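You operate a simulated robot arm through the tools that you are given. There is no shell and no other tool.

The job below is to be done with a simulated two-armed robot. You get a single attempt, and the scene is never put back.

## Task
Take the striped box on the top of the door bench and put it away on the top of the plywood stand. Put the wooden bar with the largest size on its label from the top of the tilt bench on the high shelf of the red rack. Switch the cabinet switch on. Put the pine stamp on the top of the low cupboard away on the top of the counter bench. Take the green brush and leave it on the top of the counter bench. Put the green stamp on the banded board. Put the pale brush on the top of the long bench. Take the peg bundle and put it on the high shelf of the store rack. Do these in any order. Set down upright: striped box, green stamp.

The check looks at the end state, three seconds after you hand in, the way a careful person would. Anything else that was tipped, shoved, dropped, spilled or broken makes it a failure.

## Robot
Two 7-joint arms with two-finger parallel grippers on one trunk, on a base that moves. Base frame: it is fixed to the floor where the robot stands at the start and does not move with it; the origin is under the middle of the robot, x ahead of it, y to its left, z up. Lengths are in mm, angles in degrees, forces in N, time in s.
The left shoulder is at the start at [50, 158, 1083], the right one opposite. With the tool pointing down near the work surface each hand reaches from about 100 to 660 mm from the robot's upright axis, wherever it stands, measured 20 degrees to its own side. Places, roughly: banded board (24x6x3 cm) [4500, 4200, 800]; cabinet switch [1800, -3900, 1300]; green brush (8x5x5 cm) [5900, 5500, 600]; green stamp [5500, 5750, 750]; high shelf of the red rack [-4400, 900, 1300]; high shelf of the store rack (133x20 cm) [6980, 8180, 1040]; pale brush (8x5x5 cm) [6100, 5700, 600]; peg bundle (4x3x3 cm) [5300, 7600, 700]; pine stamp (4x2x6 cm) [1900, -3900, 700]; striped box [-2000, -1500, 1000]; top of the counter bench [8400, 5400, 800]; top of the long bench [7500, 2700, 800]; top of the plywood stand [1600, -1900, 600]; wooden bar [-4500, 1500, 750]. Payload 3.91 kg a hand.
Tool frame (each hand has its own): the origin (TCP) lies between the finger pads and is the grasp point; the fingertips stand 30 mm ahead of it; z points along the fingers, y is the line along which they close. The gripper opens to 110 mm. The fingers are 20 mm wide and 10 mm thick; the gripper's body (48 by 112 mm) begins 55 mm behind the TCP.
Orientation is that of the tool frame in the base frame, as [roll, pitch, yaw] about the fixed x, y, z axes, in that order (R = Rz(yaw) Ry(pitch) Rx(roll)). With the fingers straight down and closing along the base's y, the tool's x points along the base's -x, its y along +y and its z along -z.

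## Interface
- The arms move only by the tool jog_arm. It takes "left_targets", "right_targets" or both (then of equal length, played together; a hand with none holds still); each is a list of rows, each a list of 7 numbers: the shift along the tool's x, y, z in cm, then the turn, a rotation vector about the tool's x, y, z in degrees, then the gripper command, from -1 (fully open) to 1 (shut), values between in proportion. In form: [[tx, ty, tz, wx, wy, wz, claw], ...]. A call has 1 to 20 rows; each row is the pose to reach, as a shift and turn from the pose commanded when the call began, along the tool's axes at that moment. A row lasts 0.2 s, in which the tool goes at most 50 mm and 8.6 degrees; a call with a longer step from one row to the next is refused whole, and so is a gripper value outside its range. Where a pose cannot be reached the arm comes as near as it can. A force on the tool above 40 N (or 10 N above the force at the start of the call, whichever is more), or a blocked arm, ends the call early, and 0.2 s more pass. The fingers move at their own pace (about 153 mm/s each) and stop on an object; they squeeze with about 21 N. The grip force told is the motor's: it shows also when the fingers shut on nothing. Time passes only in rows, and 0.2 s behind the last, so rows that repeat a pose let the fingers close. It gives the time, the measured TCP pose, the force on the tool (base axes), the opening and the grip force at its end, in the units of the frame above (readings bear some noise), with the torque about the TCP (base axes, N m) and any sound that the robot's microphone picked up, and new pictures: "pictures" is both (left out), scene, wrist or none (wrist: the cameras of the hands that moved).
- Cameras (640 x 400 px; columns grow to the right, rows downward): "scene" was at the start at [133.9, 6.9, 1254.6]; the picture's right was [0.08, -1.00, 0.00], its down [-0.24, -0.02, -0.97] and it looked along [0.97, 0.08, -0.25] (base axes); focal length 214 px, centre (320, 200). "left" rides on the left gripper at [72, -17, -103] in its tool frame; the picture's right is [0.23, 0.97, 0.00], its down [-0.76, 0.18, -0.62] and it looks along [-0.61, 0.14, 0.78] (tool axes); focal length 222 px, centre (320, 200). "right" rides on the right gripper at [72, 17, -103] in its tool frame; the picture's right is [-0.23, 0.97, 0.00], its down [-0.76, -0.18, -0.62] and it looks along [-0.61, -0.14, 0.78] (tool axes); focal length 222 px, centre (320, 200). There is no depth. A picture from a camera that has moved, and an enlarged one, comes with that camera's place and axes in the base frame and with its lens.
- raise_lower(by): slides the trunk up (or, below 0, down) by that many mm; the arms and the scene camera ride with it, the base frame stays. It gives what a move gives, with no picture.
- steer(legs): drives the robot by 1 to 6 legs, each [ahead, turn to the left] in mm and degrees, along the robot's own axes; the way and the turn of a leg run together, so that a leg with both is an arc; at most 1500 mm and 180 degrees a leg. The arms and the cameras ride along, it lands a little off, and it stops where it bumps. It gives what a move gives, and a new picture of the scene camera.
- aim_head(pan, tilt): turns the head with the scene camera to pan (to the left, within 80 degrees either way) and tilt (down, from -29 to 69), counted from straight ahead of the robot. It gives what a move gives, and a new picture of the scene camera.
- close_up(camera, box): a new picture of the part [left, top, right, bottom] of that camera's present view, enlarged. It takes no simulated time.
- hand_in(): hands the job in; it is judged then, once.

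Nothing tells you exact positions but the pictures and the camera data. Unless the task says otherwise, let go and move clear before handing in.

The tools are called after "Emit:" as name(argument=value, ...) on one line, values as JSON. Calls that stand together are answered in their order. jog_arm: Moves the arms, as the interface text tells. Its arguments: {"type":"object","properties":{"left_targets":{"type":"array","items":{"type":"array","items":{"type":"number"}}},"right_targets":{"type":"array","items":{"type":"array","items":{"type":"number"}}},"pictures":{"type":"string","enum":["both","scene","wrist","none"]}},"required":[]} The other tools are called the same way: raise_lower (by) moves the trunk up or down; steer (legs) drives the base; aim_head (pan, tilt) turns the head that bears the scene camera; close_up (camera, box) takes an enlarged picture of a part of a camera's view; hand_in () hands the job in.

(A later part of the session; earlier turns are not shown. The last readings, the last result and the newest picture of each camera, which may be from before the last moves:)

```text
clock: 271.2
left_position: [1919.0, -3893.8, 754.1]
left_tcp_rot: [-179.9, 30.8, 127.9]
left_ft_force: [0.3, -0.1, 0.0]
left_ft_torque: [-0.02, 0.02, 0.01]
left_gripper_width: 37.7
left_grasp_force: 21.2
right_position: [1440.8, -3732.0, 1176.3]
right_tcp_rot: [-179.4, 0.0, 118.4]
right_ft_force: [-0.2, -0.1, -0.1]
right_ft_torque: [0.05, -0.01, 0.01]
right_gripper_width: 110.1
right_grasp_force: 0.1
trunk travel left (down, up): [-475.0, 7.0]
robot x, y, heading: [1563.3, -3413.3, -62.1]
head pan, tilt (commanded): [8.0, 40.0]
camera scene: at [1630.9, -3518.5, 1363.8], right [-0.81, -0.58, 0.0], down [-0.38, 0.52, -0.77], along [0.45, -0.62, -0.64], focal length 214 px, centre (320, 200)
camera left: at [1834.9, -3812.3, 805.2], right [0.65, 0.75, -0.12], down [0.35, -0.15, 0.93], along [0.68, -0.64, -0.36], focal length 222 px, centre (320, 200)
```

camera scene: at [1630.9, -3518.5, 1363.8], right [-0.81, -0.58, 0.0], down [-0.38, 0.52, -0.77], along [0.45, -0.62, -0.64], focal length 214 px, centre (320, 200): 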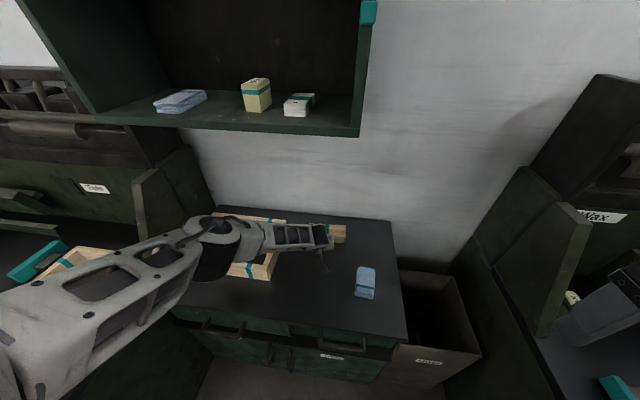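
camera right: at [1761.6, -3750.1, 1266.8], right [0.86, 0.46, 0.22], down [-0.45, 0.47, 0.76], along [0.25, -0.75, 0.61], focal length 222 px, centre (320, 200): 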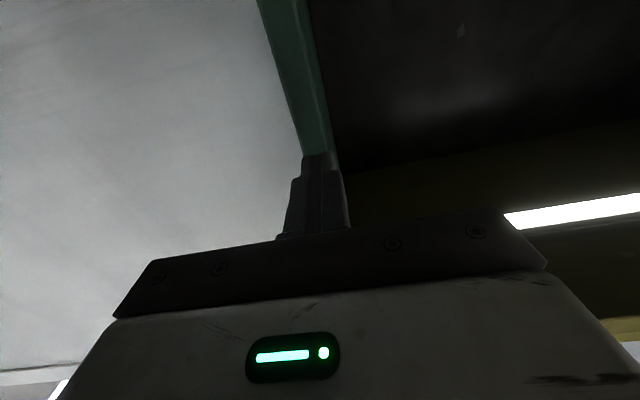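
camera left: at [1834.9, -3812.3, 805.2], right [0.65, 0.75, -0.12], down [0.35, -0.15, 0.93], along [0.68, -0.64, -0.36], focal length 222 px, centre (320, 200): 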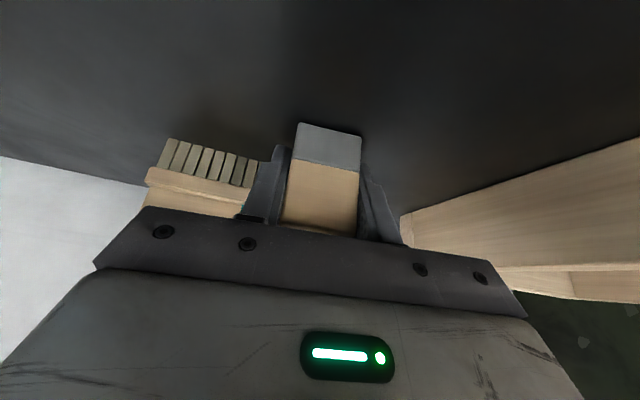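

Stamp gripped (37.7 mm). Lifting straight up.

Emit:
jog_arm(left_targets=[[-0.5, 0, -0.87, 0, 0, 0, 1], [-1.5, 0, -2.6, 0, 0, 0, 1], [-3.5, 0, -6, 0, 0, 0, 1], [-5.5, 0, -9.5, 0, 0, 0, 1], [-7.5, 0, -13, 0, 0, 0, 1], [-7.5, 0, -13, 0, 0, 0, 1]])

Emit:
close_up(camera="scene", box=[150, 160, 430, 360])

```text
clock: 272.6
left_position: [1917.8, -3891.7, 903.4]
left_tcp_rot: [-179.9, 30.8, 127.9]
left_ft_force: [0.5, 0.7, -0.9]
left_ft_torque: [0.0, -0.03, 0.0]
left_gripper_width: 37.9
left_grasp_force: 21.4
right_position: [1440.6, -3731.9, 1177.3]
right_tcp_rot: [-179.5, 0.1, 118.5]
right_ft_force: [0.1, -0.5, 0.3]
right_ft_torque: [0.02, 0.03, -0.01]
right_gripper_width: 110.1
right_grasp_force: 0.1
trunk travel left (down, up): [-475.0, 7.0]
robot x, y, heading: [1561.9, -3413.4, -62.1]
head pan, tilt (commanded): [8.0, 40.0]
camera scene: at [1630.9, -3518.6, 1363.8], right [-0.81, -0.58, 0.0], down [-0.38, 0.52, -0.77], along [0.45, -0.62, -0.64], focal length 214 px, centre (320, 200)
camera left: at [1834.1, -3811.2, 955.0], right [0.65, 0.75, -0.12], down [0.35, -0.16, 0.93], along [0.68, -0.64, -0.36], focal length 222 px, centre (320, 200)
```

scene: 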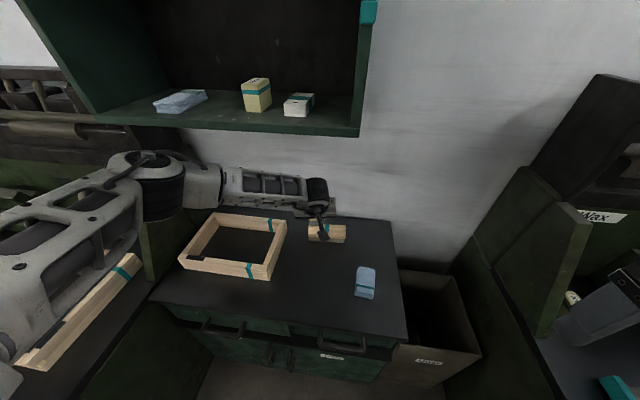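
left: 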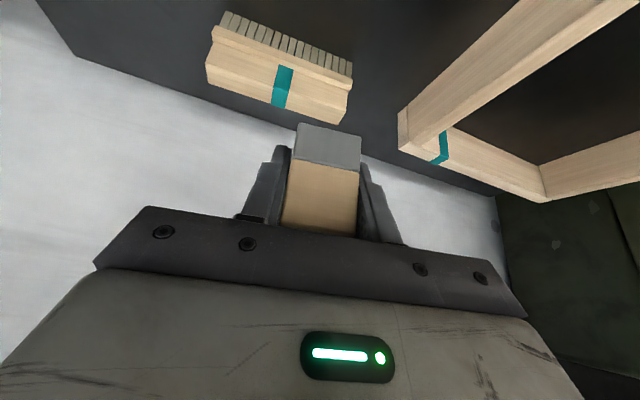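

```text
2.00 times, centred on (290, 260) of scene
camera zoom: at [1630.9, -3518.6, 1363.8], right [-0.81, -0.58, 0.0], down [-0.38, 0.52, -0.77], along [0.45, -0.62, -0.64], focal length 429 px, centre (380, 80)
```

zoom: 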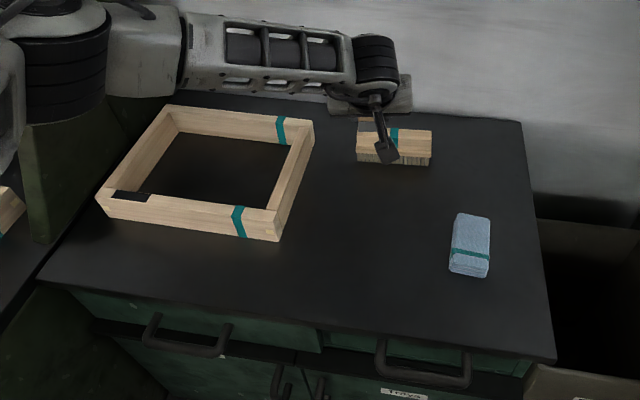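

Stamp is held; tray, brush and cloth are untouched. Backing away and tucking the arm with the stamp.

Emit:
steer(legs=[[-400, 0]])

Emit:
jog_arm(left_targets=[[2.3, 1.6, -2.9, 0, 3.8, 0, 1], [4.6, 3.2, -5.8, 0, 7.7, 0, 1], [6.9, 4.8, -8.7, 0, 11.5, 0, 1], [9.2, 6.4, -11.6, 0, 15.4, 0, 1], [11.5, 8, -14.5, 0, 19.2, 0, 1], [13.8, 9.6, -17.4, 0, 23, 0, 1], [16.1, 11.2, -20.3, 0, 27, 0, 1], [18.4, 12.8, -23.2, 0, 30.8, 0, 1], [20.7, 14.4, -26, 0, 30.8, 0, 1], [20.7, 14.4, -26, 0, 30.8, 0, 1]], pictures="scene")

```text
clock: 275.1
left_position: [1733.0, -3537.8, 903.9]
left_tcp_rot: [-179.8, 30.8, 128.1]
left_ft_force: [-0.3, -0.5, -0.1]
left_ft_torque: [-0.03, -0.01, -0.04]
left_gripper_width: 37.5
left_grasp_force: 21.0
right_position: [1254.3, -3378.3, 1177.0]
right_tcp_rot: [-179.3, 0.0, 118.8]
right_ft_force: [-0.3, 0.7, -0.1]
right_ft_torque: [-0.04, -0.02, 0.0]
right_gripper_width: 110.0
right_grasp_force: 0.0
trunk travel left (down, up): [-475.0, 7.0]
robot x, y, heading: [1373.3, -3060.2, -61.9]
head pan, tilt (commanded): [8.0, 40.0]
camera scene: at [1444.0, -3164.9, 1363.9], right [-0.81, -0.59, 0.0], down [-0.38, 0.52, -0.77], along [0.45, -0.62, -0.64], focal length 214 px, centre (320, 200)
```

scene: 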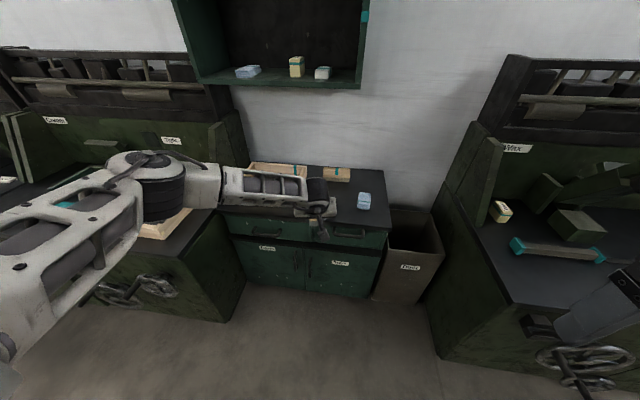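

```text
clock: 277.2
left_position: [1656.0, -3209.3, 1019.5]
left_tcp_rot: [179.9, -0.2, 128.2]
left_ft_force: [0.1, 0.0, -0.3]
left_ft_torque: [-0.03, -0.01, -0.01]
left_gripper_width: 37.7
left_grasp_force: 21.2
left hand out of reach, approached as far as the arm can: row 9, 10
right_position: [1255.1, -3379.2, 1176.4]
right_tcp_rot: [-179.5, 0.0, 118.8]
right_ft_force: [-0.1, 0.5, -0.1]
right_ft_torque: [0.02, -0.03, 0.01]
right_gripper_width: 109.9
right_grasp_force: 0.1
trunk travel left (down, up): [-475.0, 7.0]
robot x, y, heading: [1373.8, -3060.0, -61.9]
head pan, tilt (commanded): [8.0, 40.0]
camera scene: at [1444.2, -3165.4, 1363.8], right [-0.81, -0.59, 0.0], down [-0.38, 0.52, -0.77], along [0.45, -0.62, -0.64], focal length 214 px, centre (320, 200)
```

scene: 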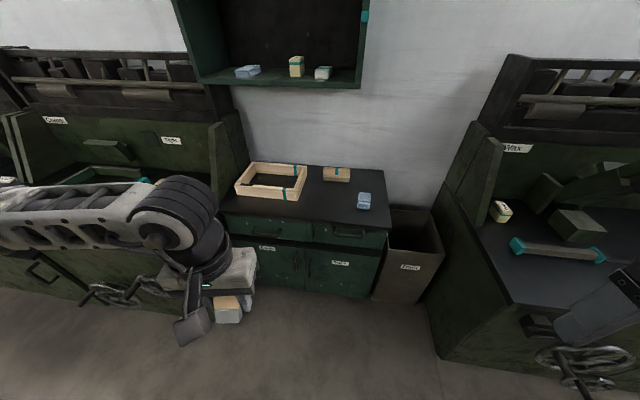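

Emit:
aim_head(pan=0, tilt=14)

Emit:
steer(legs=[[0, 90]])

```text
clock: 278.1
left_position: [1657.3, -3207.8, 1019.9]
left_tcp_rot: [-180.0, -0.1, 128.3]
left_ft_force: [-0.1, 0.1, -1.0]
left_ft_torque: [-0.01, 0.03, 0.0]
left_gripper_width: 37.5
left_grasp_force: 21.8
right_position: [1255.3, -3378.3, 1177.0]
right_tcp_rot: [-179.4, 0.0, 118.9]
right_ft_force: [0.8, -0.1, 0.7]
right_ft_torque: [0.01, 0.02, -0.04]
right_gripper_width: 110.3
right_grasp_force: 0.0
trunk travel left (down, up): [-475.0, 7.0]
robot x, y, heading: [1373.6, -3063.8, -61.9]
head pan, tilt (commanded): [0.0, 14.0]
camera scene: at [1438.2, -3179.0, 1404.9], right [-0.88, -0.47, 0.0], down [-0.11, 0.21, -0.97], along [0.46, -0.86, -0.24], focal length 214 px, centre (320, 200)
```

scene: 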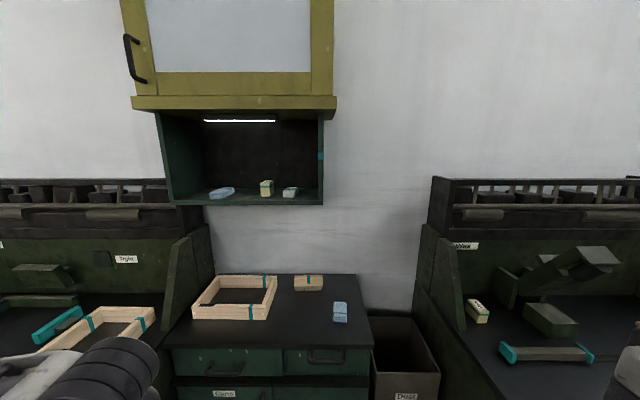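

```text
clock: 282.3
left_position: [1529.7, -2781.9, 1018.8]
left_tcp_rot: [180.0, -0.2, -143.2]
left_ft_force: [0.8, -0.5, -0.9]
left_ft_torque: [0.01, -0.04, 0.02]
left_gripper_width: 37.6
left_grasp_force: 21.7
right_position: [1689.9, -3187.8, 1175.7]
right_tcp_rot: [-179.4, 0.0, -152.4]
right_ft_force: [-0.5, 0.7, -0.5]
right_ft_torque: [0.01, 0.03, -0.01]
right_gripper_width: 109.8
right_grasp_force: 0.1
trunk travel left (down, up): [-475.0, 7.0]
robot x, y, heading: [1376.8, -3061.6, 26.9]
head pan, tilt (commanded): [0.0, 14.0]
camera scene: at [1494.3, -3001.0, 1405.0], right [0.45, -0.89, 0.0], down [-0.22, -0.11, -0.97], along [0.87, 0.44, -0.24], focal length 214 px, centre (320, 200)
```

scene: 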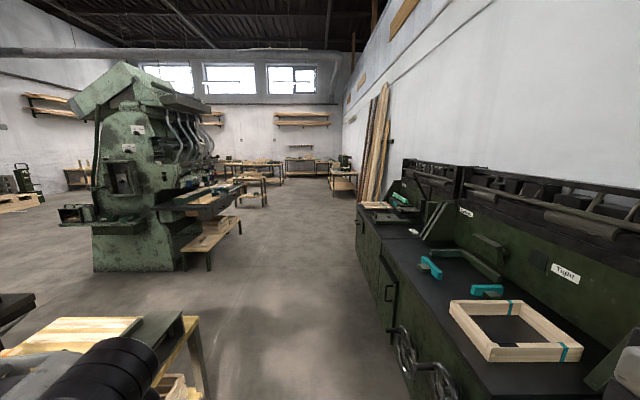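

The aisle ahead is clear. Driving along it toward the far end of the hall.

Emit:
steer(legs=[[1500, 0], [1500, 0], [700, 0]])

Emit:
aim_head(pan=45, tilt=12)

```text
clock: 300.2
left_position: [4790.2, -1042.8, 1020.3]
left_tcp_rot: [180.0, -0.2, -141.5]
left_ft_force: [0.2, 0.3, 0.4]
left_ft_torque: [0.01, -0.01, 0.02]
left_gripper_width: 37.4
left_grasp_force: 21.3
right_position: [4961.9, -1445.5, 1176.7]
right_tcp_rot: [-179.4, 0.1, -151.0]
right_ft_force: [0.1, 0.7, -0.7]
right_ft_torque: [-0.02, 0.05, -0.02]
right_gripper_width: 110.0
right_grasp_force: 0.1
trunk travel left (down, up): [-475.0, 7.0]
robot x, y, heading: [4644.7, -1325.4, 28.5]
head pan, tilt (commanded): [0.0, 14.0]
camera scene: at [4761.0, -1263.2, 1404.9], right [0.47, -0.88, 0.0], down [-0.21, -0.11, -0.97], along [0.85, 0.46, -0.24], focal length 214 px, centre (320, 200)
```

scene: 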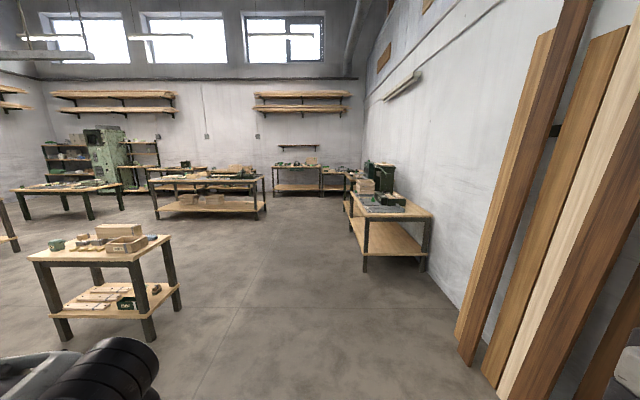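

```text
clock: 301.3
left_position: [4790.2, -1043.8, 1018.7]
left_tcp_rot: [-180.0, -0.2, -141.6]
left_ft_force: [-0.3, -1.0, -0.4]
left_ft_torque: [-0.05, 0.0, 0.01]
left_gripper_width: 37.7
left_grasp_force: 21.1
right_position: [4962.2, -1445.0, 1176.4]
right_tcp_rot: [-179.3, 0.0, -151.0]
right_ft_force: [-0.4, 0.0, 1.2]
right_ft_torque: [-0.02, 0.0, 0.0]
right_gripper_width: 109.9
right_grasp_force: 0.1
trunk travel left (down, up): [-475.0, 7.0]
robot x, y, heading: [4643.0, -1328.7, 28.2]
head pan, tilt (commanded): [45.0, 12.0]
camera scene: at [4705.3, -1218.4, 1408.2], right [0.96, -0.29, 0.0], down [-0.06, -0.2, -0.98], along [0.28, 0.94, -0.21], focal length 214 px, centre (320, 200)
```

scene: 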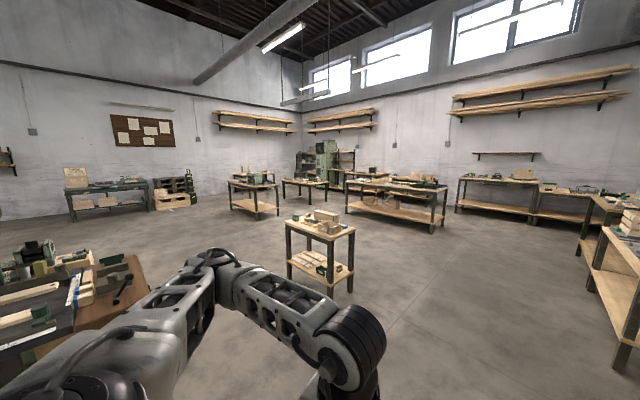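

I can map the benches: the banded-board bench ahead-left, the brush/stamp bench beyond, long bench to the right, counter bench and racks at the back. I'll route to the right of the small centre bench and up toward the brush bench.

Emit:
steer(legs=[[0, 21], [1500, 0], [1180, 0], [0, 51]])

Emit:
aim_head(pan=0, tilt=12)

```text
clock: 317.7
left_position: [6109.7, 925.6, 1019.4]
left_tcp_rot: [179.9, -0.2, -67.6]
left_ft_force: [0.3, -0.4, -0.4]
left_ft_torque: [-0.02, 0.01, -0.02]
left_gripper_width: 37.7
left_grasp_force: 21.5
right_position: [6541.7, 978.6, 1176.8]
right_tcp_rot: [-179.3, 0.1, -76.8]
right_ft_force: [0.0, -0.9, -0.7]
right_ft_torque: [0.0, -0.06, 0.01]
right_gripper_width: 110.2
right_grasp_force: 0.1
trunk travel left (down, up): [-475.0, 7.0]
robot x, y, heading: [6343.2, 706.8, 102.5]
head pan, tilt (commanded): [45.0, 12.0]
camera scene: at [6254.1, 794.4, 1408.2], right [0.54, 0.84, 0.0], down [0.18, -0.11, -0.98], along [-0.82, 0.53, -0.21], focal length 214 px, centre (320, 200)
```

scene: 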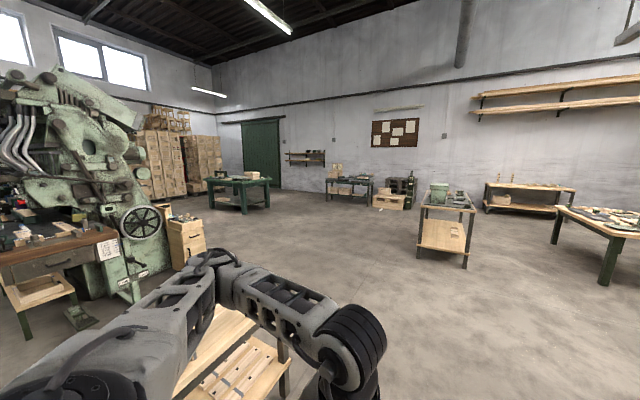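

```text
clock: 318.8
left_position: [6109.0, 925.3, 1019.7]
left_tcp_rot: [-180.0, -0.2, -67.5]
left_ft_force: [0.4, 0.6, -0.6]
left_ft_torque: [0.02, 0.01, 0.02]
left_gripper_width: 37.6
left_grasp_force: 20.8
right_position: [6542.4, 979.5, 1176.8]
right_tcp_rot: [-179.4, 0.1, -77.0]
right_ft_force: [0.0, 0.3, 0.0]
right_ft_torque: [0.01, -0.03, 0.03]
right_gripper_width: 109.9
right_grasp_force: 0.0
trunk travel left (down, up): [-475.0, 7.0]
robot x, y, heading: [6340.4, 705.2, 102.2]
head pan, tilt (commanded): [0.0, 12.0]
camera scene: at [6312.7, 835.1, 1408.2], right [0.98, 0.21, 0.0], down [0.04, -0.2, -0.98], along [-0.21, 0.96, -0.21], focal length 214 px, centre (320, 200)
```

scene: 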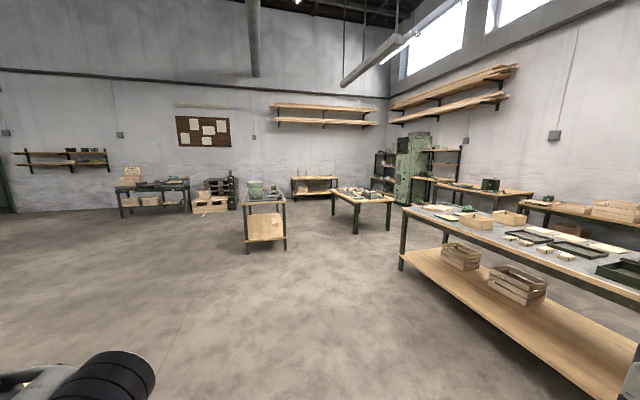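

Emit:
close_up(camera="scene", box=[225, 160, 415, 260])

Emit:
close_up(camera="scene", box=[325, 180, 405, 240])

Emit:
close_up(camera="scene", box=[365, 120, 555, 220])

```text
3.37 times, centred on (320, 210) of scene
camera zoom: at [6312.7, 835.1, 1408.2], right [0.98, 0.21, 0.0], down [0.04, -0.2, -0.98], along [-0.21, 0.96, -0.21], focal length 722 px, centre (320, 166)
```

zoom: 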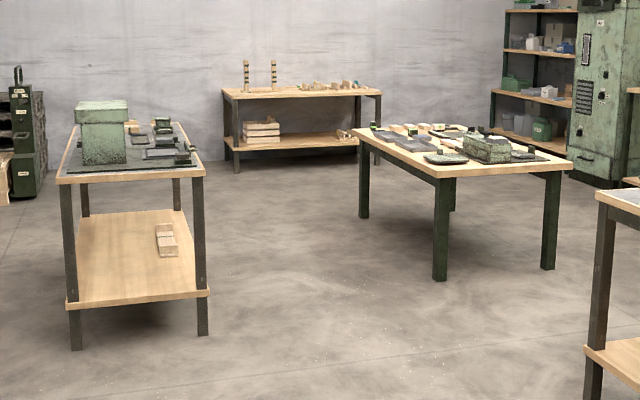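

```text
6.67 times, centred on (365, 210) of scene
camera zoom: at [6312.7, 835.1, 1408.2], right [0.98, 0.21, 0.0], down [0.04, -0.2, -0.98], along [-0.21, 0.96, -0.21], focal length 1430 px, centre (20, 133)
```

zoom: 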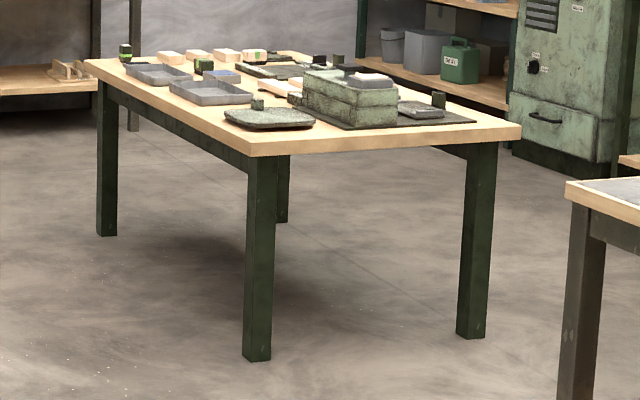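

```text
3.37 times, centred on (460, 170) of scene
camera zoom: at [6312.7, 835.1, 1408.2], right [0.98, 0.21, 0.0], down [0.04, -0.2, -0.98], along [-0.21, 0.96, -0.21], focal length 722 px, centre (-152, 301)
```

zoom: 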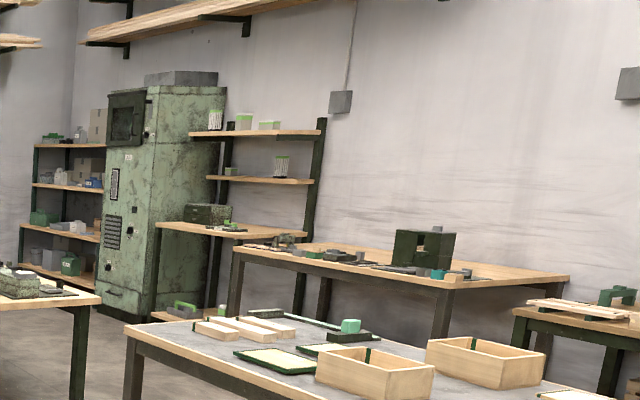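

The brush table (low, z≈590) lies ahead; its far end holds the brushes. I'll drive up between it and the banded-board bench.

Emit:
steer(legs=[[1500, 0], [1500, 0], [700, 0]])

Emit:
aim_head(pan=-40, tilt=25)

```text
clock: 336.8
left_position: [5363.7, 4584.4, 1020.8]
left_tcp_rot: [179.9, -0.2, -68.4]
left_ft_force: [0.1, -0.7, -0.6]
left_ft_torque: [0.02, -0.01, 0.0]
left_gripper_width: 37.9
left_grasp_force: 21.2
right_position: [5797.5, 4632.2, 1176.2]
right_tcp_rot: [-179.4, 0.0, -77.8]
right_ft_force: [-0.2, 0.5, -0.7]
right_ft_torque: [0.02, 0.01, 0.03]
right_gripper_width: 109.7
right_grasp_force: 0.1
trunk travel left (down, up): [-475.0, 7.0]
robot x, y, heading: [5591.2, 4359.9, 101.5]
head pan, tilt (commanded): [0.0, 12.0]
camera scene: at [5565.9, 4491.4, 1408.2], right [0.98, 0.2, 0.0], down [0.04, -0.2, -0.98], along [-0.2, 0.96, -0.21], focal length 214 px, centre (320, 200)
```

scene: 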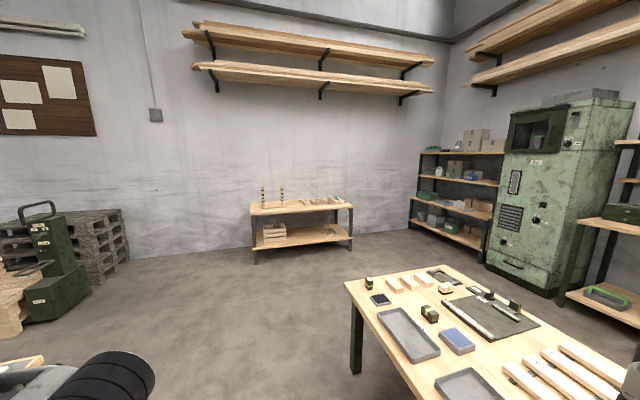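

```text
clock: 337.9
left_position: [5365.0, 4583.8, 1020.8]
left_tcp_rot: [-180.0, -0.3, -68.4]
left_ft_force: [0.9, -0.2, -1.0]
left_ft_torque: [-0.02, -0.03, -0.01]
left_gripper_width: 38.0
left_grasp_force: 20.9
right_position: [5797.0, 4631.2, 1177.1]
right_tcp_rot: [-179.4, 0.0, -77.8]
right_ft_force: [0.4, 1.0, 0.0]
right_ft_torque: [-0.01, 0.04, 0.03]
right_gripper_width: 110.0
right_grasp_force: 0.1
trunk travel left (down, up): [-475.0, 7.0]
robot x, y, heading: [5588.6, 4360.8, 101.5]
head pan, tilt (commanded): [-40.0, 25.0]
camera scene: at [5628.4, 4480.7, 1387.1], right [0.88, -0.48, 0.0], down [-0.2, -0.37, -0.91], along [0.43, 0.8, -0.42], focal length 214 px, centre (320, 200)
```

scene: 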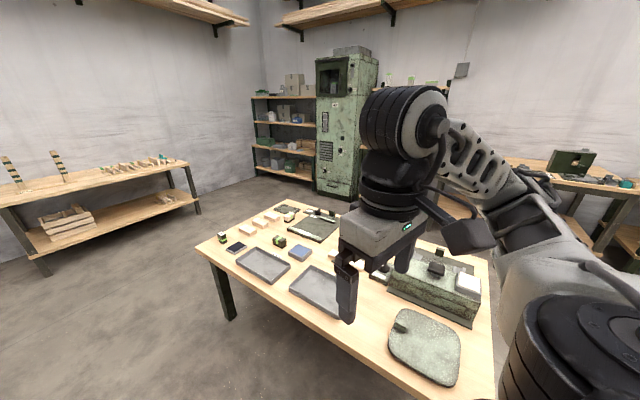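

Emit:
close_up(camera="scene", box=[205, 195, 345, 285])

Emit:
close_up(camera="scene", box=[205, 195, 285, 265])

Emit:
close_up(camera="scene", box=[255, 195, 345, 275])

```text
4.44 times, centred on (275, 240) of scene
camera zoom: at [5628.4, 4480.7, 1387.1], right [0.88, -0.48, 0.0], down [-0.2, -0.37, -0.91], along [0.43, 0.8, -0.42], focal length 953 px, centre (520, 22)
```

zoom: 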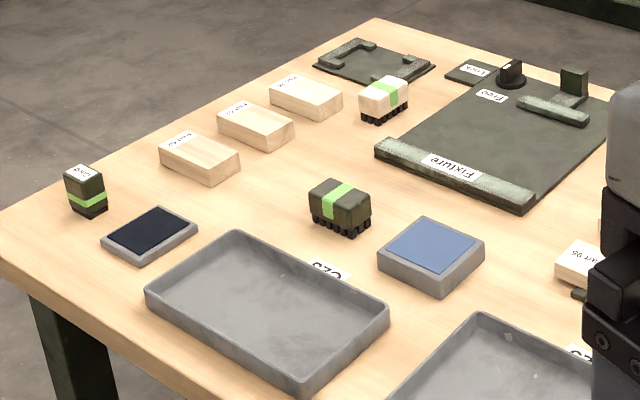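

```text
5.71 times, centred on (245, 230) of scene
camera zoom: at [5628.4, 4480.7, 1387.1], right [0.88, -0.48, 0.0], down [-0.2, -0.37, -0.91], along [0.43, 0.8, -0.42], focal length 1226 px, centre (749, 29)
```

zoom: 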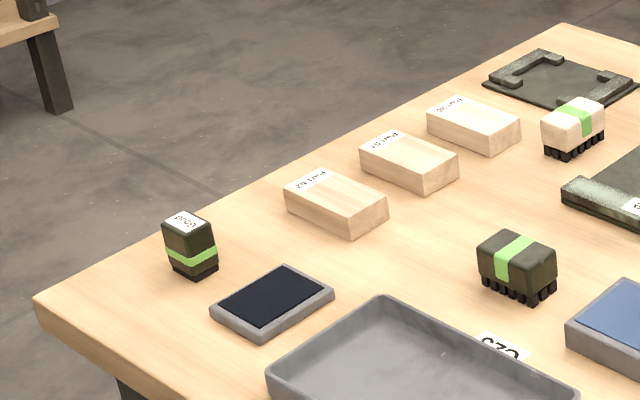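

```text
5.00 times, centred on (300, 235) of scene
camera zoom: at [5628.4, 4480.7, 1387.1], right [0.88, -0.48, 0.0], down [-0.2, -0.37, -0.91], along [0.43, 0.8, -0.42], focal length 1072 px, centre (420, 25)
```

zoom: 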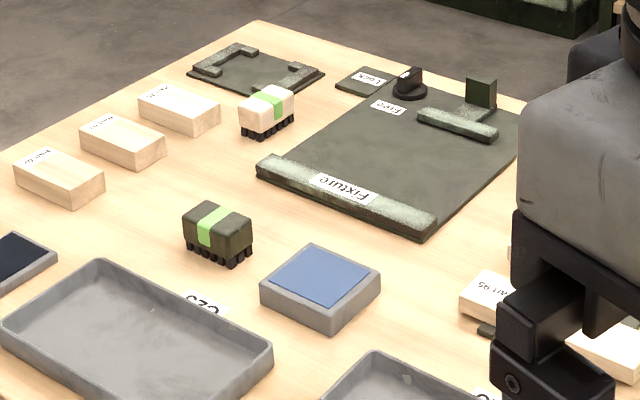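

I can see everything now: dark green brush at ≈(5919,5544), pale brush ≈(6072,5777), green stamp ≈(5617,5724). I'll position at the table's left side, facing it, to take the green brush with the right hand.

Emit:
steer(legs=[[0, 16.7], [1028, 0], [0, -90]])

Emit:
aim_head(pan=-5, tilt=35)

```text
clock: 348.1
left_position: [5224.3, 5552.8, 1018.6]
left_tcp_rot: [180.0, -0.3, -140.2]
left_ft_force: [-0.3, 0.2, -0.6]
left_ft_torque: [0.01, 0.0, 0.0]
left_gripper_width: 37.5
left_grasp_force: 21.1
right_position: [5403.8, 5155.7, 1175.0]
right_tcp_rot: [-179.4, -0.1, -149.5]
right_ft_force: [0.3, 0.0, 0.3]
right_ft_torque: [0.02, 0.02, 0.0]
right_gripper_width: 109.8
right_grasp_force: 0.1
trunk travel left (down, up): [-475.0, 7.0]
robot x, y, heading: [5080.4, 5265.2, 29.9]
head pan, tilt (commanded): [-40.0, 25.0]
camera scene: at [5209.0, 5269.1, 1387.1], right [-0.18, -0.98, 0.0], down [-0.42, 0.08, -0.91], along [0.89, -0.16, -0.42], focal length 214 px, centre (320, 200)
```

scene: 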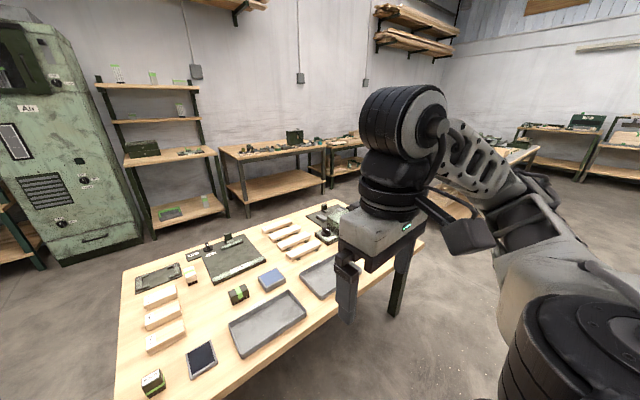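

```text
clock: 349.1
left_position: [5223.2, 5552.0, 1020.1]
left_tcp_rot: [-179.9, -0.2, -140.2]
left_ft_force: [0.1, 0.5, 0.3]
left_ft_torque: [-0.06, 0.01, 0.0]
left_gripper_width: 37.8
left_grasp_force: 20.7
right_position: [5404.5, 5155.8, 1176.3]
right_tcp_rot: [-179.4, 0.0, -149.6]
right_ft_force: [0.0, 0.1, 0.1]
right_ft_torque: [0.0, 0.0, 0.01]
right_gripper_width: 110.0
right_grasp_force: 0.0
trunk travel left (down, up): [-475.0, 7.0]
robot x, y, heading: [5085.2, 5268.2, 29.8]
head pan, tilt (commanded): [-5.0, 35.0]
camera scene: at [5198.4, 5322.3, 1371.4], right [0.42, -0.91, 0.0], down [-0.52, -0.24, -0.82], along [0.74, 0.34, -0.57], focal length 214 px, centre (320, 200)
```

scene: 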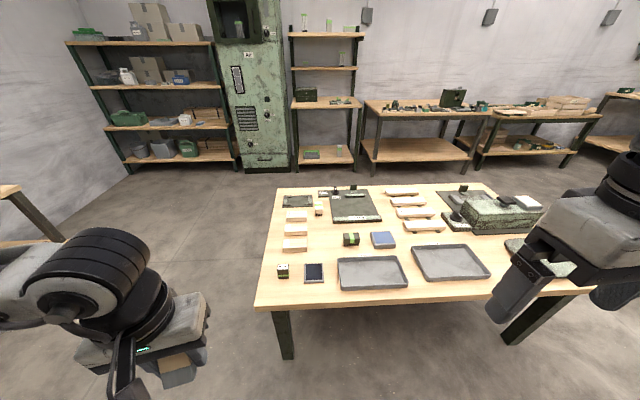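

Emit:
close_up(camera="scene", box=[250, 180, 450, 310])

```text
3.08 times, centred on (350, 245) of scene
camera zoom: at [5198.4, 5322.3, 1371.4], right [0.42, -0.91, 0.0], down [-0.52, -0.24, -0.82], along [0.74, 0.34, -0.57], focal length 660 px, centre (228, 62)
```

zoom: 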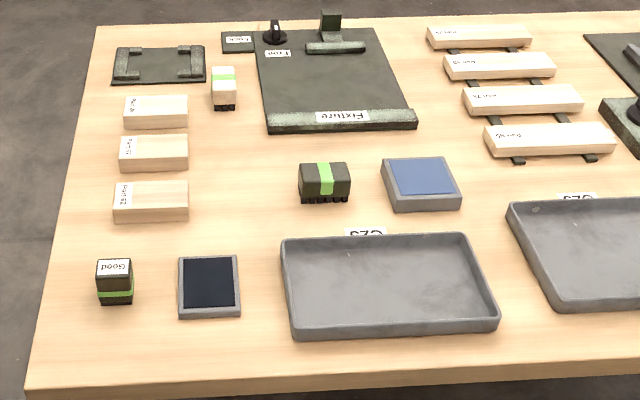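

The table top is about z≈625. I'll lower the trunk 200 mm and move 215 mm forward so the right hand reaches the green brush comfortably.

Emit:
raise_lower(by=-200)

Emit:
steer(legs=[[215, 0]])

Emit:
aim_head(pan=-10, tilt=45)

Emit:
close_up(camera="scene", box=[240, 110, 440, 250])

```text
clock: 351.3
left_position: [5223.5, 5552.5, 819.7]
left_tcp_rot: [180.0, -0.2, -140.1]
left_ft_force: [0.1, 0.9, 0.0]
left_ft_torque: [-0.01, -0.02, -0.01]
left_gripper_width: 37.7
left_grasp_force: 20.9
right_position: [5403.5, 5155.3, 977.1]
right_tcp_rot: [-179.4, -0.1, -149.6]
right_ft_force: [-0.4, -0.1, -0.5]
right_ft_torque: [0.0, -0.02, 0.0]
right_gripper_width: 109.9
right_grasp_force: 0.1
trunk travel left (down, up): [-275.0, 207.0]
robot x, y, heading: [5081.4, 5265.8, 29.8]
head pan, tilt (commanded): [-5.0, 35.0]
```

```text
clock: 352.9
left_position: [5411.7, 5659.9, 820.1]
left_tcp_rot: [180.0, -0.1, -140.2]
left_ft_force: [0.6, 0.4, 0.3]
left_ft_torque: [0.0, 0.0, -0.01]
left_gripper_width: 37.8
left_grasp_force: 21.1
right_position: [5592.5, 5263.1, 976.9]
right_tcp_rot: [-179.4, 0.0, -149.5]
right_ft_force: [0.6, -0.6, 0.5]
right_ft_torque: [-0.01, 0.0, -0.03]
right_gripper_width: 110.3
right_grasp_force: 0.1
trunk travel left (down, up): [-275.0, 207.0]
robot x, y, heading: [5272.4, 5374.6, 29.8]
head pan, tilt (commanded): [-5.0, 35.0]
camera scene: at [5386.0, 5429.5, 1171.3], right [0.42, -0.91, 0.0], down [-0.52, -0.24, -0.82], along [0.74, 0.34, -0.57], focal length 214 px, centre (320, 200)
```

scene: 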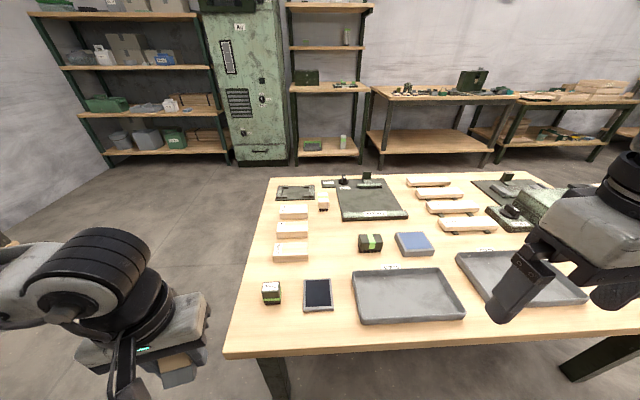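

```text
clock: 353.6
left_position: [5411.9, 5660.1, 818.4]
left_tcp_rot: [-180.0, -0.2, -140.2]
left_ft_force: [0.0, -0.4, -0.8]
left_ft_torque: [-0.02, 0.0, 0.0]
left_gripper_width: 37.5
left_grasp_force: 21.4
right_position: [5590.4, 5262.2, 977.2]
right_tcp_rot: [-179.2, -0.1, -149.4]
right_ft_force: [-0.2, 0.4, -0.9]
right_ft_torque: [-0.03, 0.0, -0.03]
right_gripper_width: 110.0
right_grasp_force: 0.0
trunk travel left (down, up): [-275.0, 207.0]
robot x, y, heading: [5270.5, 5374.5, 29.7]
head pan, tilt (commanded): [-10.0, 45.0]
camera scene: at [5382.5, 5420.1, 1156.6], right [0.34, -0.94, 0.0], down [-0.67, -0.24, -0.71], along [0.67, 0.24, -0.71], focal length 214 px, centre (320, 200)
```

scene: 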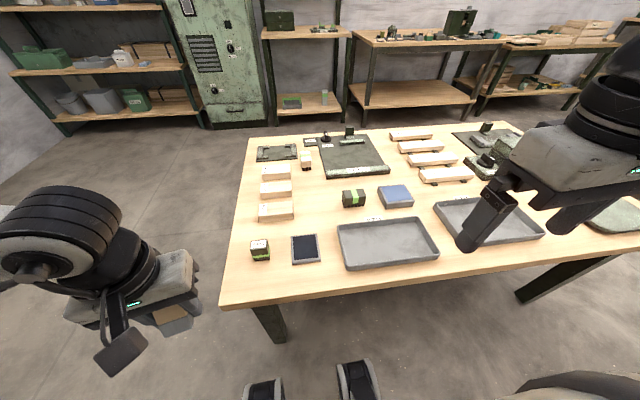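

```text
2.86 times, centred on (340, 180) of scene
camera zoom: at [5382.5, 5420.1, 1156.6], right [0.34, -0.94, 0.0], down [-0.67, -0.24, -0.71], along [0.67, 0.24, -0.71], focal length 613 px, centre (263, 257)
```

zoom: 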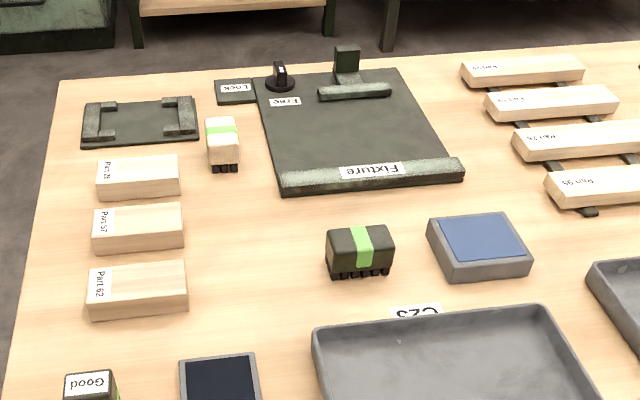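

Brush long axis runs left–right for me, centre ≈(5917,5491). Bringing the right hand above it, tilted 30°.

Emit:
jog_arm(right_targets=[[-4, 0.3, 1.8, 0.08, -3, 0.3, -1], [-8, 0.6, 3.5, 0.16, -6, 0.6, -1], [-11.9, 0.9, 5.3, 0.24, -9, 0.9, -1], [-15.9, 1.2, 7.1, 0.32, -12, 1.2, -1], [-19.9, 1.5, 8.9, 0.4, -15, 1.5, -1], [-23.9, 1.9, 10.6, 0.47, -18, 1.8, -1], [-27.9, 2.2, 12.4, 0.55, -21, 2.1, -1], [-31.8, 2.5, 14.2, 0.63, -24, 2.3, -1], [-35.8, 2.8, 15.9, 0.71, -27, 2.6, -1], [-39.8, 3.1, 17.7, 0.79, -30, 2.93, -1], [-39.8, 3.1, 17.7, 0.79, -30, 2.93, -1]])

Emit:
close_up(camera="right", box=[200, 0, 440, 200])

```text
clock: 356.1
left_position: [5411.1, 5659.8, 819.1]
left_tcp_rot: [179.9, -0.2, -140.3]
left_ft_force: [0.7, 0.1, -0.6]
left_ft_torque: [0.01, 0.02, -0.02]
left_gripper_width: 37.9
left_grasp_force: 21.0
right_position: [5920.2, 5488.6, 797.4]
right_tcp_rot: [-179.2, 30.1, -152.1]
right_ft_force: [-0.3, 0.4, -0.4]
right_ft_torque: [0.01, -0.02, 0.01]
right_gripper_width: 110.2
right_grasp_force: 0.3
trunk travel left (down, up): [-275.0, 207.0]
robot x, y, heading: [5270.7, 5373.0, 29.7]
head pan, tilt (commanded): [-10.0, 45.0]
camera scene: at [5382.5, 5420.1, 1156.5], right [0.34, -0.94, 0.0], down [-0.67, -0.24, -0.71], along [0.67, 0.24, -0.71], focal length 214 px, centre (320, 200)
camera right: at [5810.5, 5453.1, 852.4], right [-0.28, 0.96, 0.1], down [0.38, 0.01, 0.92], along [0.88, 0.29, -0.37], focal length 222 px, centre (320, 200)
```

scene: 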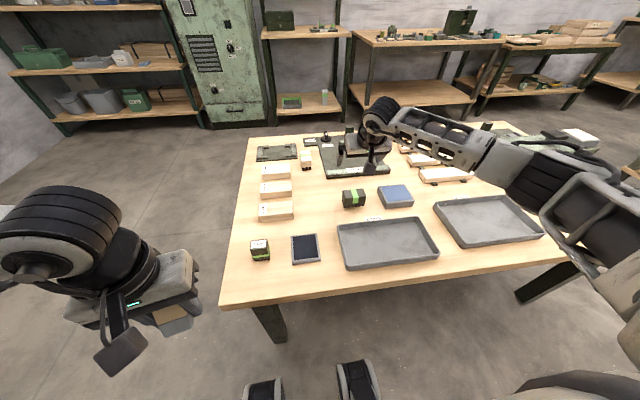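
right: 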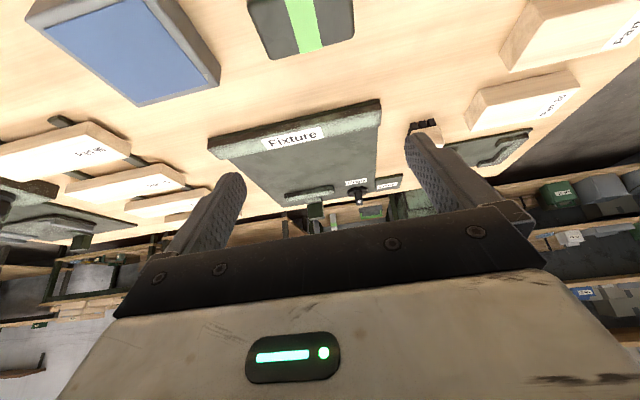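

```text
2.00 times, centred on (320, 100) of right
camera zoom: at [5810.5, 5453.1, 852.4], right [-0.28, 0.96, 0.1], down [0.38, 0.01, 0.92], along [0.88, 0.29, -0.37], focal length 444 px, centre (320, 400)
```

zoom: 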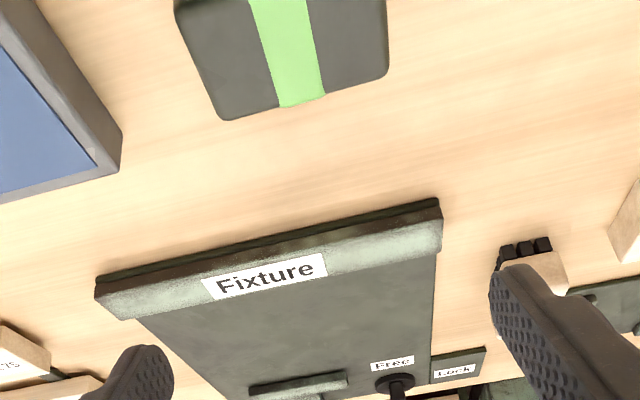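

The brush centre is ~20 mm back and 7 mm to +y. Correcting while lowering part way, then re-checking.

Emit:
jog_arm(right_targets=[[2, 0.3, 2, 0, 0, 0, -1], [4, 0.75, 4.2, 0, 0, 0, -1], [5.83, 0.75, 6.1, 0, 0, 0, -1], [5.83, 0.75, 6.1, 0, 0, 0, -1]], pictures="wrist")

Emit:
close_up(camera="right", box=[180, 0, 460, 240])

Emit:
close_up(camera="scene", box=[280, 120, 440, 240])

```text
clock: 357.1
left_position: [5410.6, 5659.5, 819.0]
left_tcp_rot: [-179.9, -0.2, -140.2]
left_ft_force: [0.1, 0.0, -0.4]
left_ft_torque: [-0.03, -0.02, 0.02]
left_gripper_width: 38.2
left_grasp_force: 21.2
right_position: [5901.3, 5487.3, 717.7]
right_tcp_rot: [-179.3, 29.9, -152.3]
right_ft_force: [0.1, 0.6, 0.4]
right_ft_torque: [0.01, -0.01, 0.03]
right_gripper_width: 110.0
right_grasp_force: 0.1
trunk travel left (down, up): [-275.0, 207.0]
robot x, y, heading: [5272.0, 5370.1, 29.8]
head pan, tilt (commanded): [-10.0, 45.0]
camera right: at [5790.6, 5450.5, 770.4], right [-0.28, 0.96, 0.1], down [0.39, 0.01, 0.92], along [0.88, 0.29, -0.37], focal length 222 px, centre (320, 200)
```

right: 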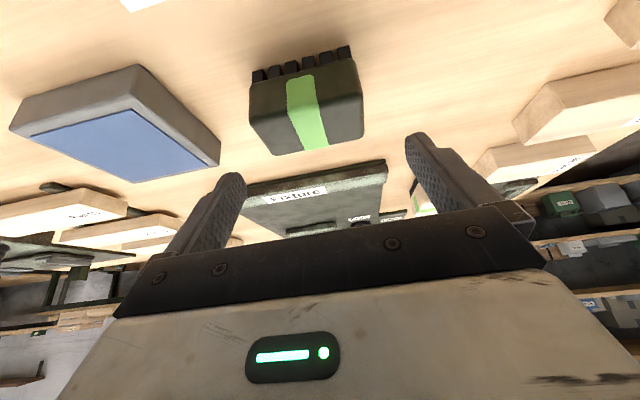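

```text
1.67 times, centred on (320, 120) of right
camera zoom: at [5790.6, 5450.5, 770.4], right [-0.28, 0.96, 0.1], down [0.39, 0.01, 0.92], along [0.88, 0.29, -0.37], focal length 370 px, centre (320, 333)
```

zoom: 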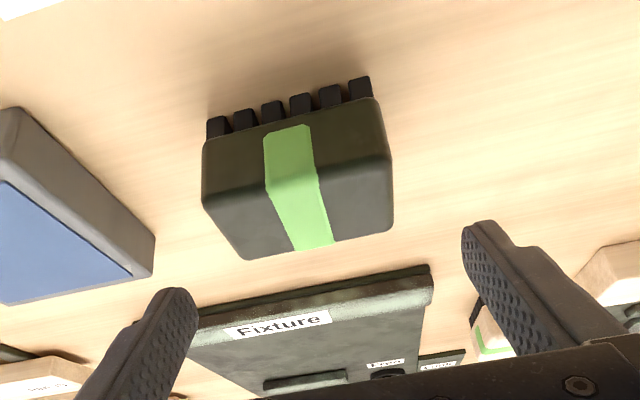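

```text
3.33 times, centred on (360, 180) of scene
camera zoom: at [5382.5, 5420.1, 1156.5], right [0.34, -0.94, 0.0], down [-0.67, -0.24, -0.71], along [0.67, 0.24, -0.71], focal length 715 px, centre (187, 267)
```

zoom: 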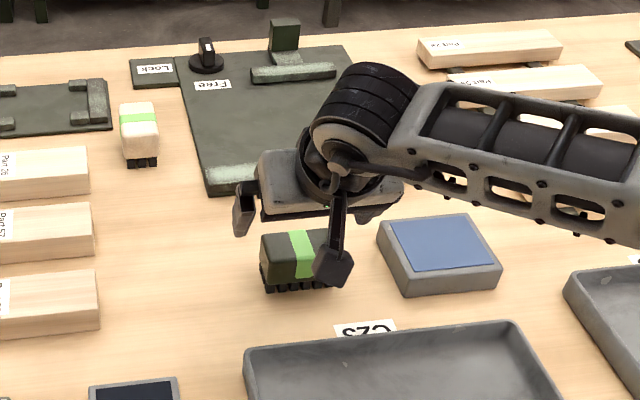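

Emit:
jog_arm(right_targets=[[1.3, 0, 2.3, 0, 0, 0, -1], [2.1, 0, 3.6, 0, 0, 0, -1], [2.65, 0, 4.59, 0, 0, 0, -1], [2.65, 0, 4.59, 0, 0, 0, -1]], pictures="wrist")

Emit:
close_up(camera="scene", box=[280, 120, 440, 240])

```text
clock: 358.1
left_position: [5411.0, 5659.1, 819.2]
left_tcp_rot: [-180.0, -0.2, -140.2]
left_ft_force: [0.5, -0.5, -0.4]
left_ft_torque: [0.01, 0.0, -0.02]
left_gripper_width: 37.6
left_grasp_force: 20.9
right_position: [5899.6, 5485.9, 664.5]
right_tcp_rot: [-179.1, 29.9, -152.2]
right_ft_force: [-0.8, 0.3, 0.0]
right_ft_torque: [0.0, 0.01, -0.03]
right_gripper_width: 110.1
right_grasp_force: 0.0
trunk travel left (down, up): [-275.0, 207.0]
robot x, y, heading: [5269.7, 5373.8, 29.7]
head pan, tilt (commanded): [-10.0, 45.0]
camera right: at [5790.2, 5449.6, 717.7], right [-0.27, 0.96, 0.1], down [0.39, 0.01, 0.92], along [0.88, 0.29, -0.37], focal length 222 px, centre (320, 200)
```

right: 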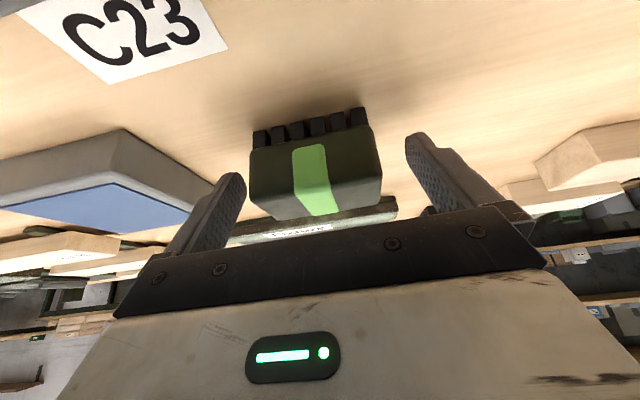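

```text
3.33 times, centred on (360, 180) of scene
camera zoom: at [5382.5, 5420.1, 1156.5], right [0.34, -0.94, 0.0], down [-0.67, -0.24, -0.71], along [0.67, 0.24, -0.71], focal length 715 px, centre (187, 267)
```

zoom: 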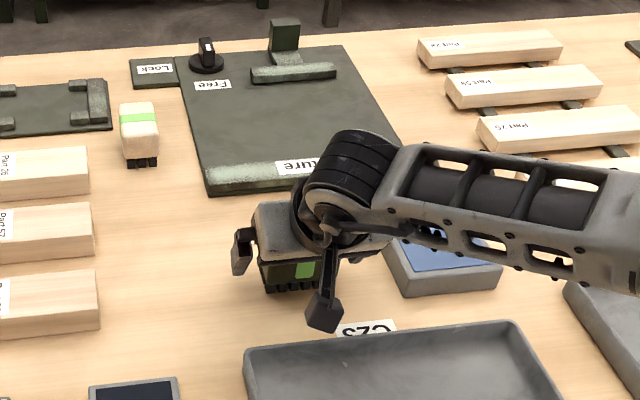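

Emit:
jog_arm(right_targets=[[0.25, 0, 0.43, 0, 0, 0, -1], [0.5, 0, 0.87, 0, 0, 0, -1], [0.5, 0, 0.87, 0, 0, 0, -1]], pictures="wrist")

Emit:
close_up(camera="right", box=[180, 60, 480, 260])

```text
clock: 358.9
left_position: [5411.4, 5659.5, 820.6]
left_tcp_rot: [-179.9, -0.3, -140.2]
left_ft_force: [0.0, -0.4, -0.9]
left_ft_torque: [-0.01, 0.01, 0.01]
left_gripper_width: 37.7
left_grasp_force: 21.4
right_position: [5899.3, 5485.6, 652.9]
right_tcp_rot: [-179.2, 29.9, -152.2]
right_ft_force: [0.6, -0.3, -0.8]
right_ft_torque: [0.02, -0.01, 0.0]
right_gripper_width: 110.0
right_grasp_force: 0.1
trunk travel left (down, up): [-275.0, 207.0]
robot x, y, heading: [5270.5, 5373.3, 29.6]
head pan, tilt (commanded): [-10.0, 45.0]
camera right: at [5790.5, 5449.3, 707.2], right [-0.28, 0.96, 0.1], down [0.39, 0.01, 0.92], along [0.88, 0.29, -0.37], focal length 222 px, centre (320, 200)
```

right: 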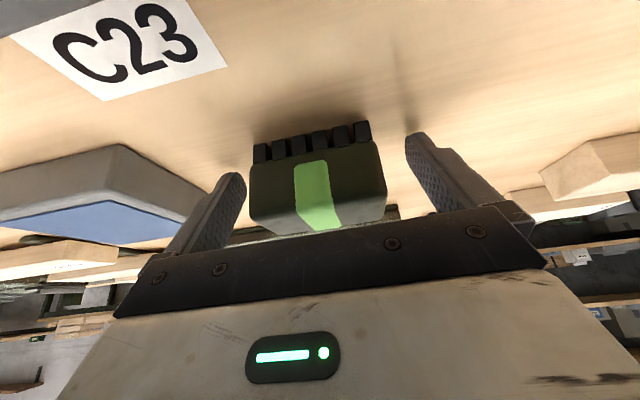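

```text
2.00 times, centred on (330, 160) of right
camera zoom: at [5790.5, 5449.3, 707.2], right [-0.28, 0.96, 0.1], down [0.39, 0.01, 0.92], along [0.88, 0.29, -0.37], focal length 444 px, centre (300, 280)
```

zoom: 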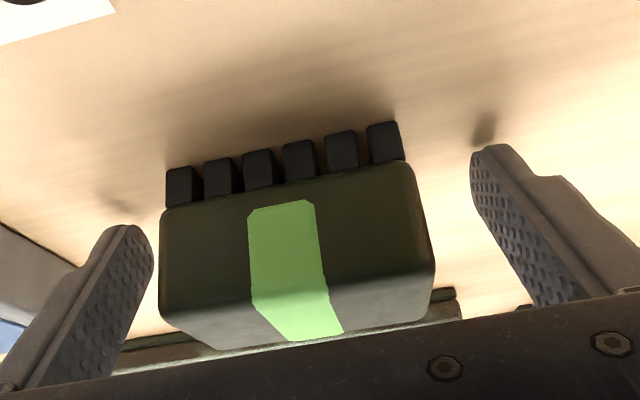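

Emit:
jog_arm(right_targets=[[-0.1, -0.25, -0.17, 0, 0, 0, -1], [-0.1, -0.5, -0.17, 0, 0, 0, -0.8], [-0.1, -0.5, -0.17, 0, 0, 0, -0.5], [-0.1, -0.5, -0.17, 0, 0, 0, -0.2], [-0.1, -0.5, -0.17, 0, 0, 0, 0.5], [-0.1, -0.5, -0.17, 0, 0, 0, 1], [-0.1, -0.5, -0.17, 0, 0, 0, 1]], pictures="wrist")

```text
clock: 360.4
left_position: [5411.1, 5660.1, 819.7]
left_tcp_rot: [179.9, -0.2, -140.2]
left_ft_force: [-0.1, -0.7, -1.1]
left_ft_torque: [0.03, -0.02, 0.01]
left_gripper_width: 37.8
left_grasp_force: 20.8
right_position: [5900.7, 5482.2, 656.6]
right_tcp_rot: [-179.3, 30.1, -152.3]
right_ft_force: [0.3, 1.0, 3.1]
right_ft_torque: [0.17, 0.0, -0.01]
right_gripper_width: 73.7
right_grasp_force: 20.7
trunk travel left (down, up): [-275.0, 207.0]
robot x, y, heading: [5265.5, 5376.0, 29.6]
head pan, tilt (commanded): [-10.0, 45.0]
camera right: at [5792.8, 5445.2, 709.5], right [-0.28, 0.96, 0.1], down [0.38, 0.01, 0.92], along [0.88, 0.29, -0.37], focal length 222 px, centre (320, 200)
```

right: 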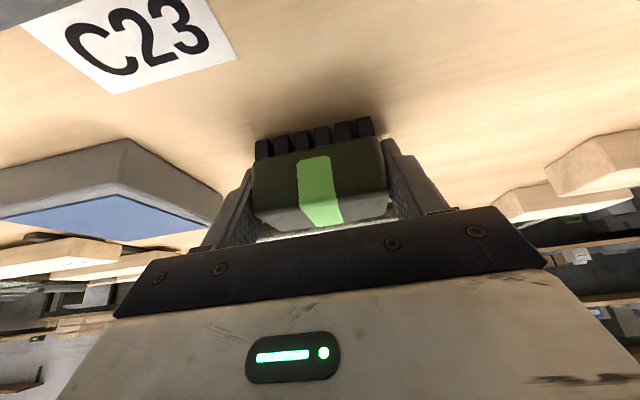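

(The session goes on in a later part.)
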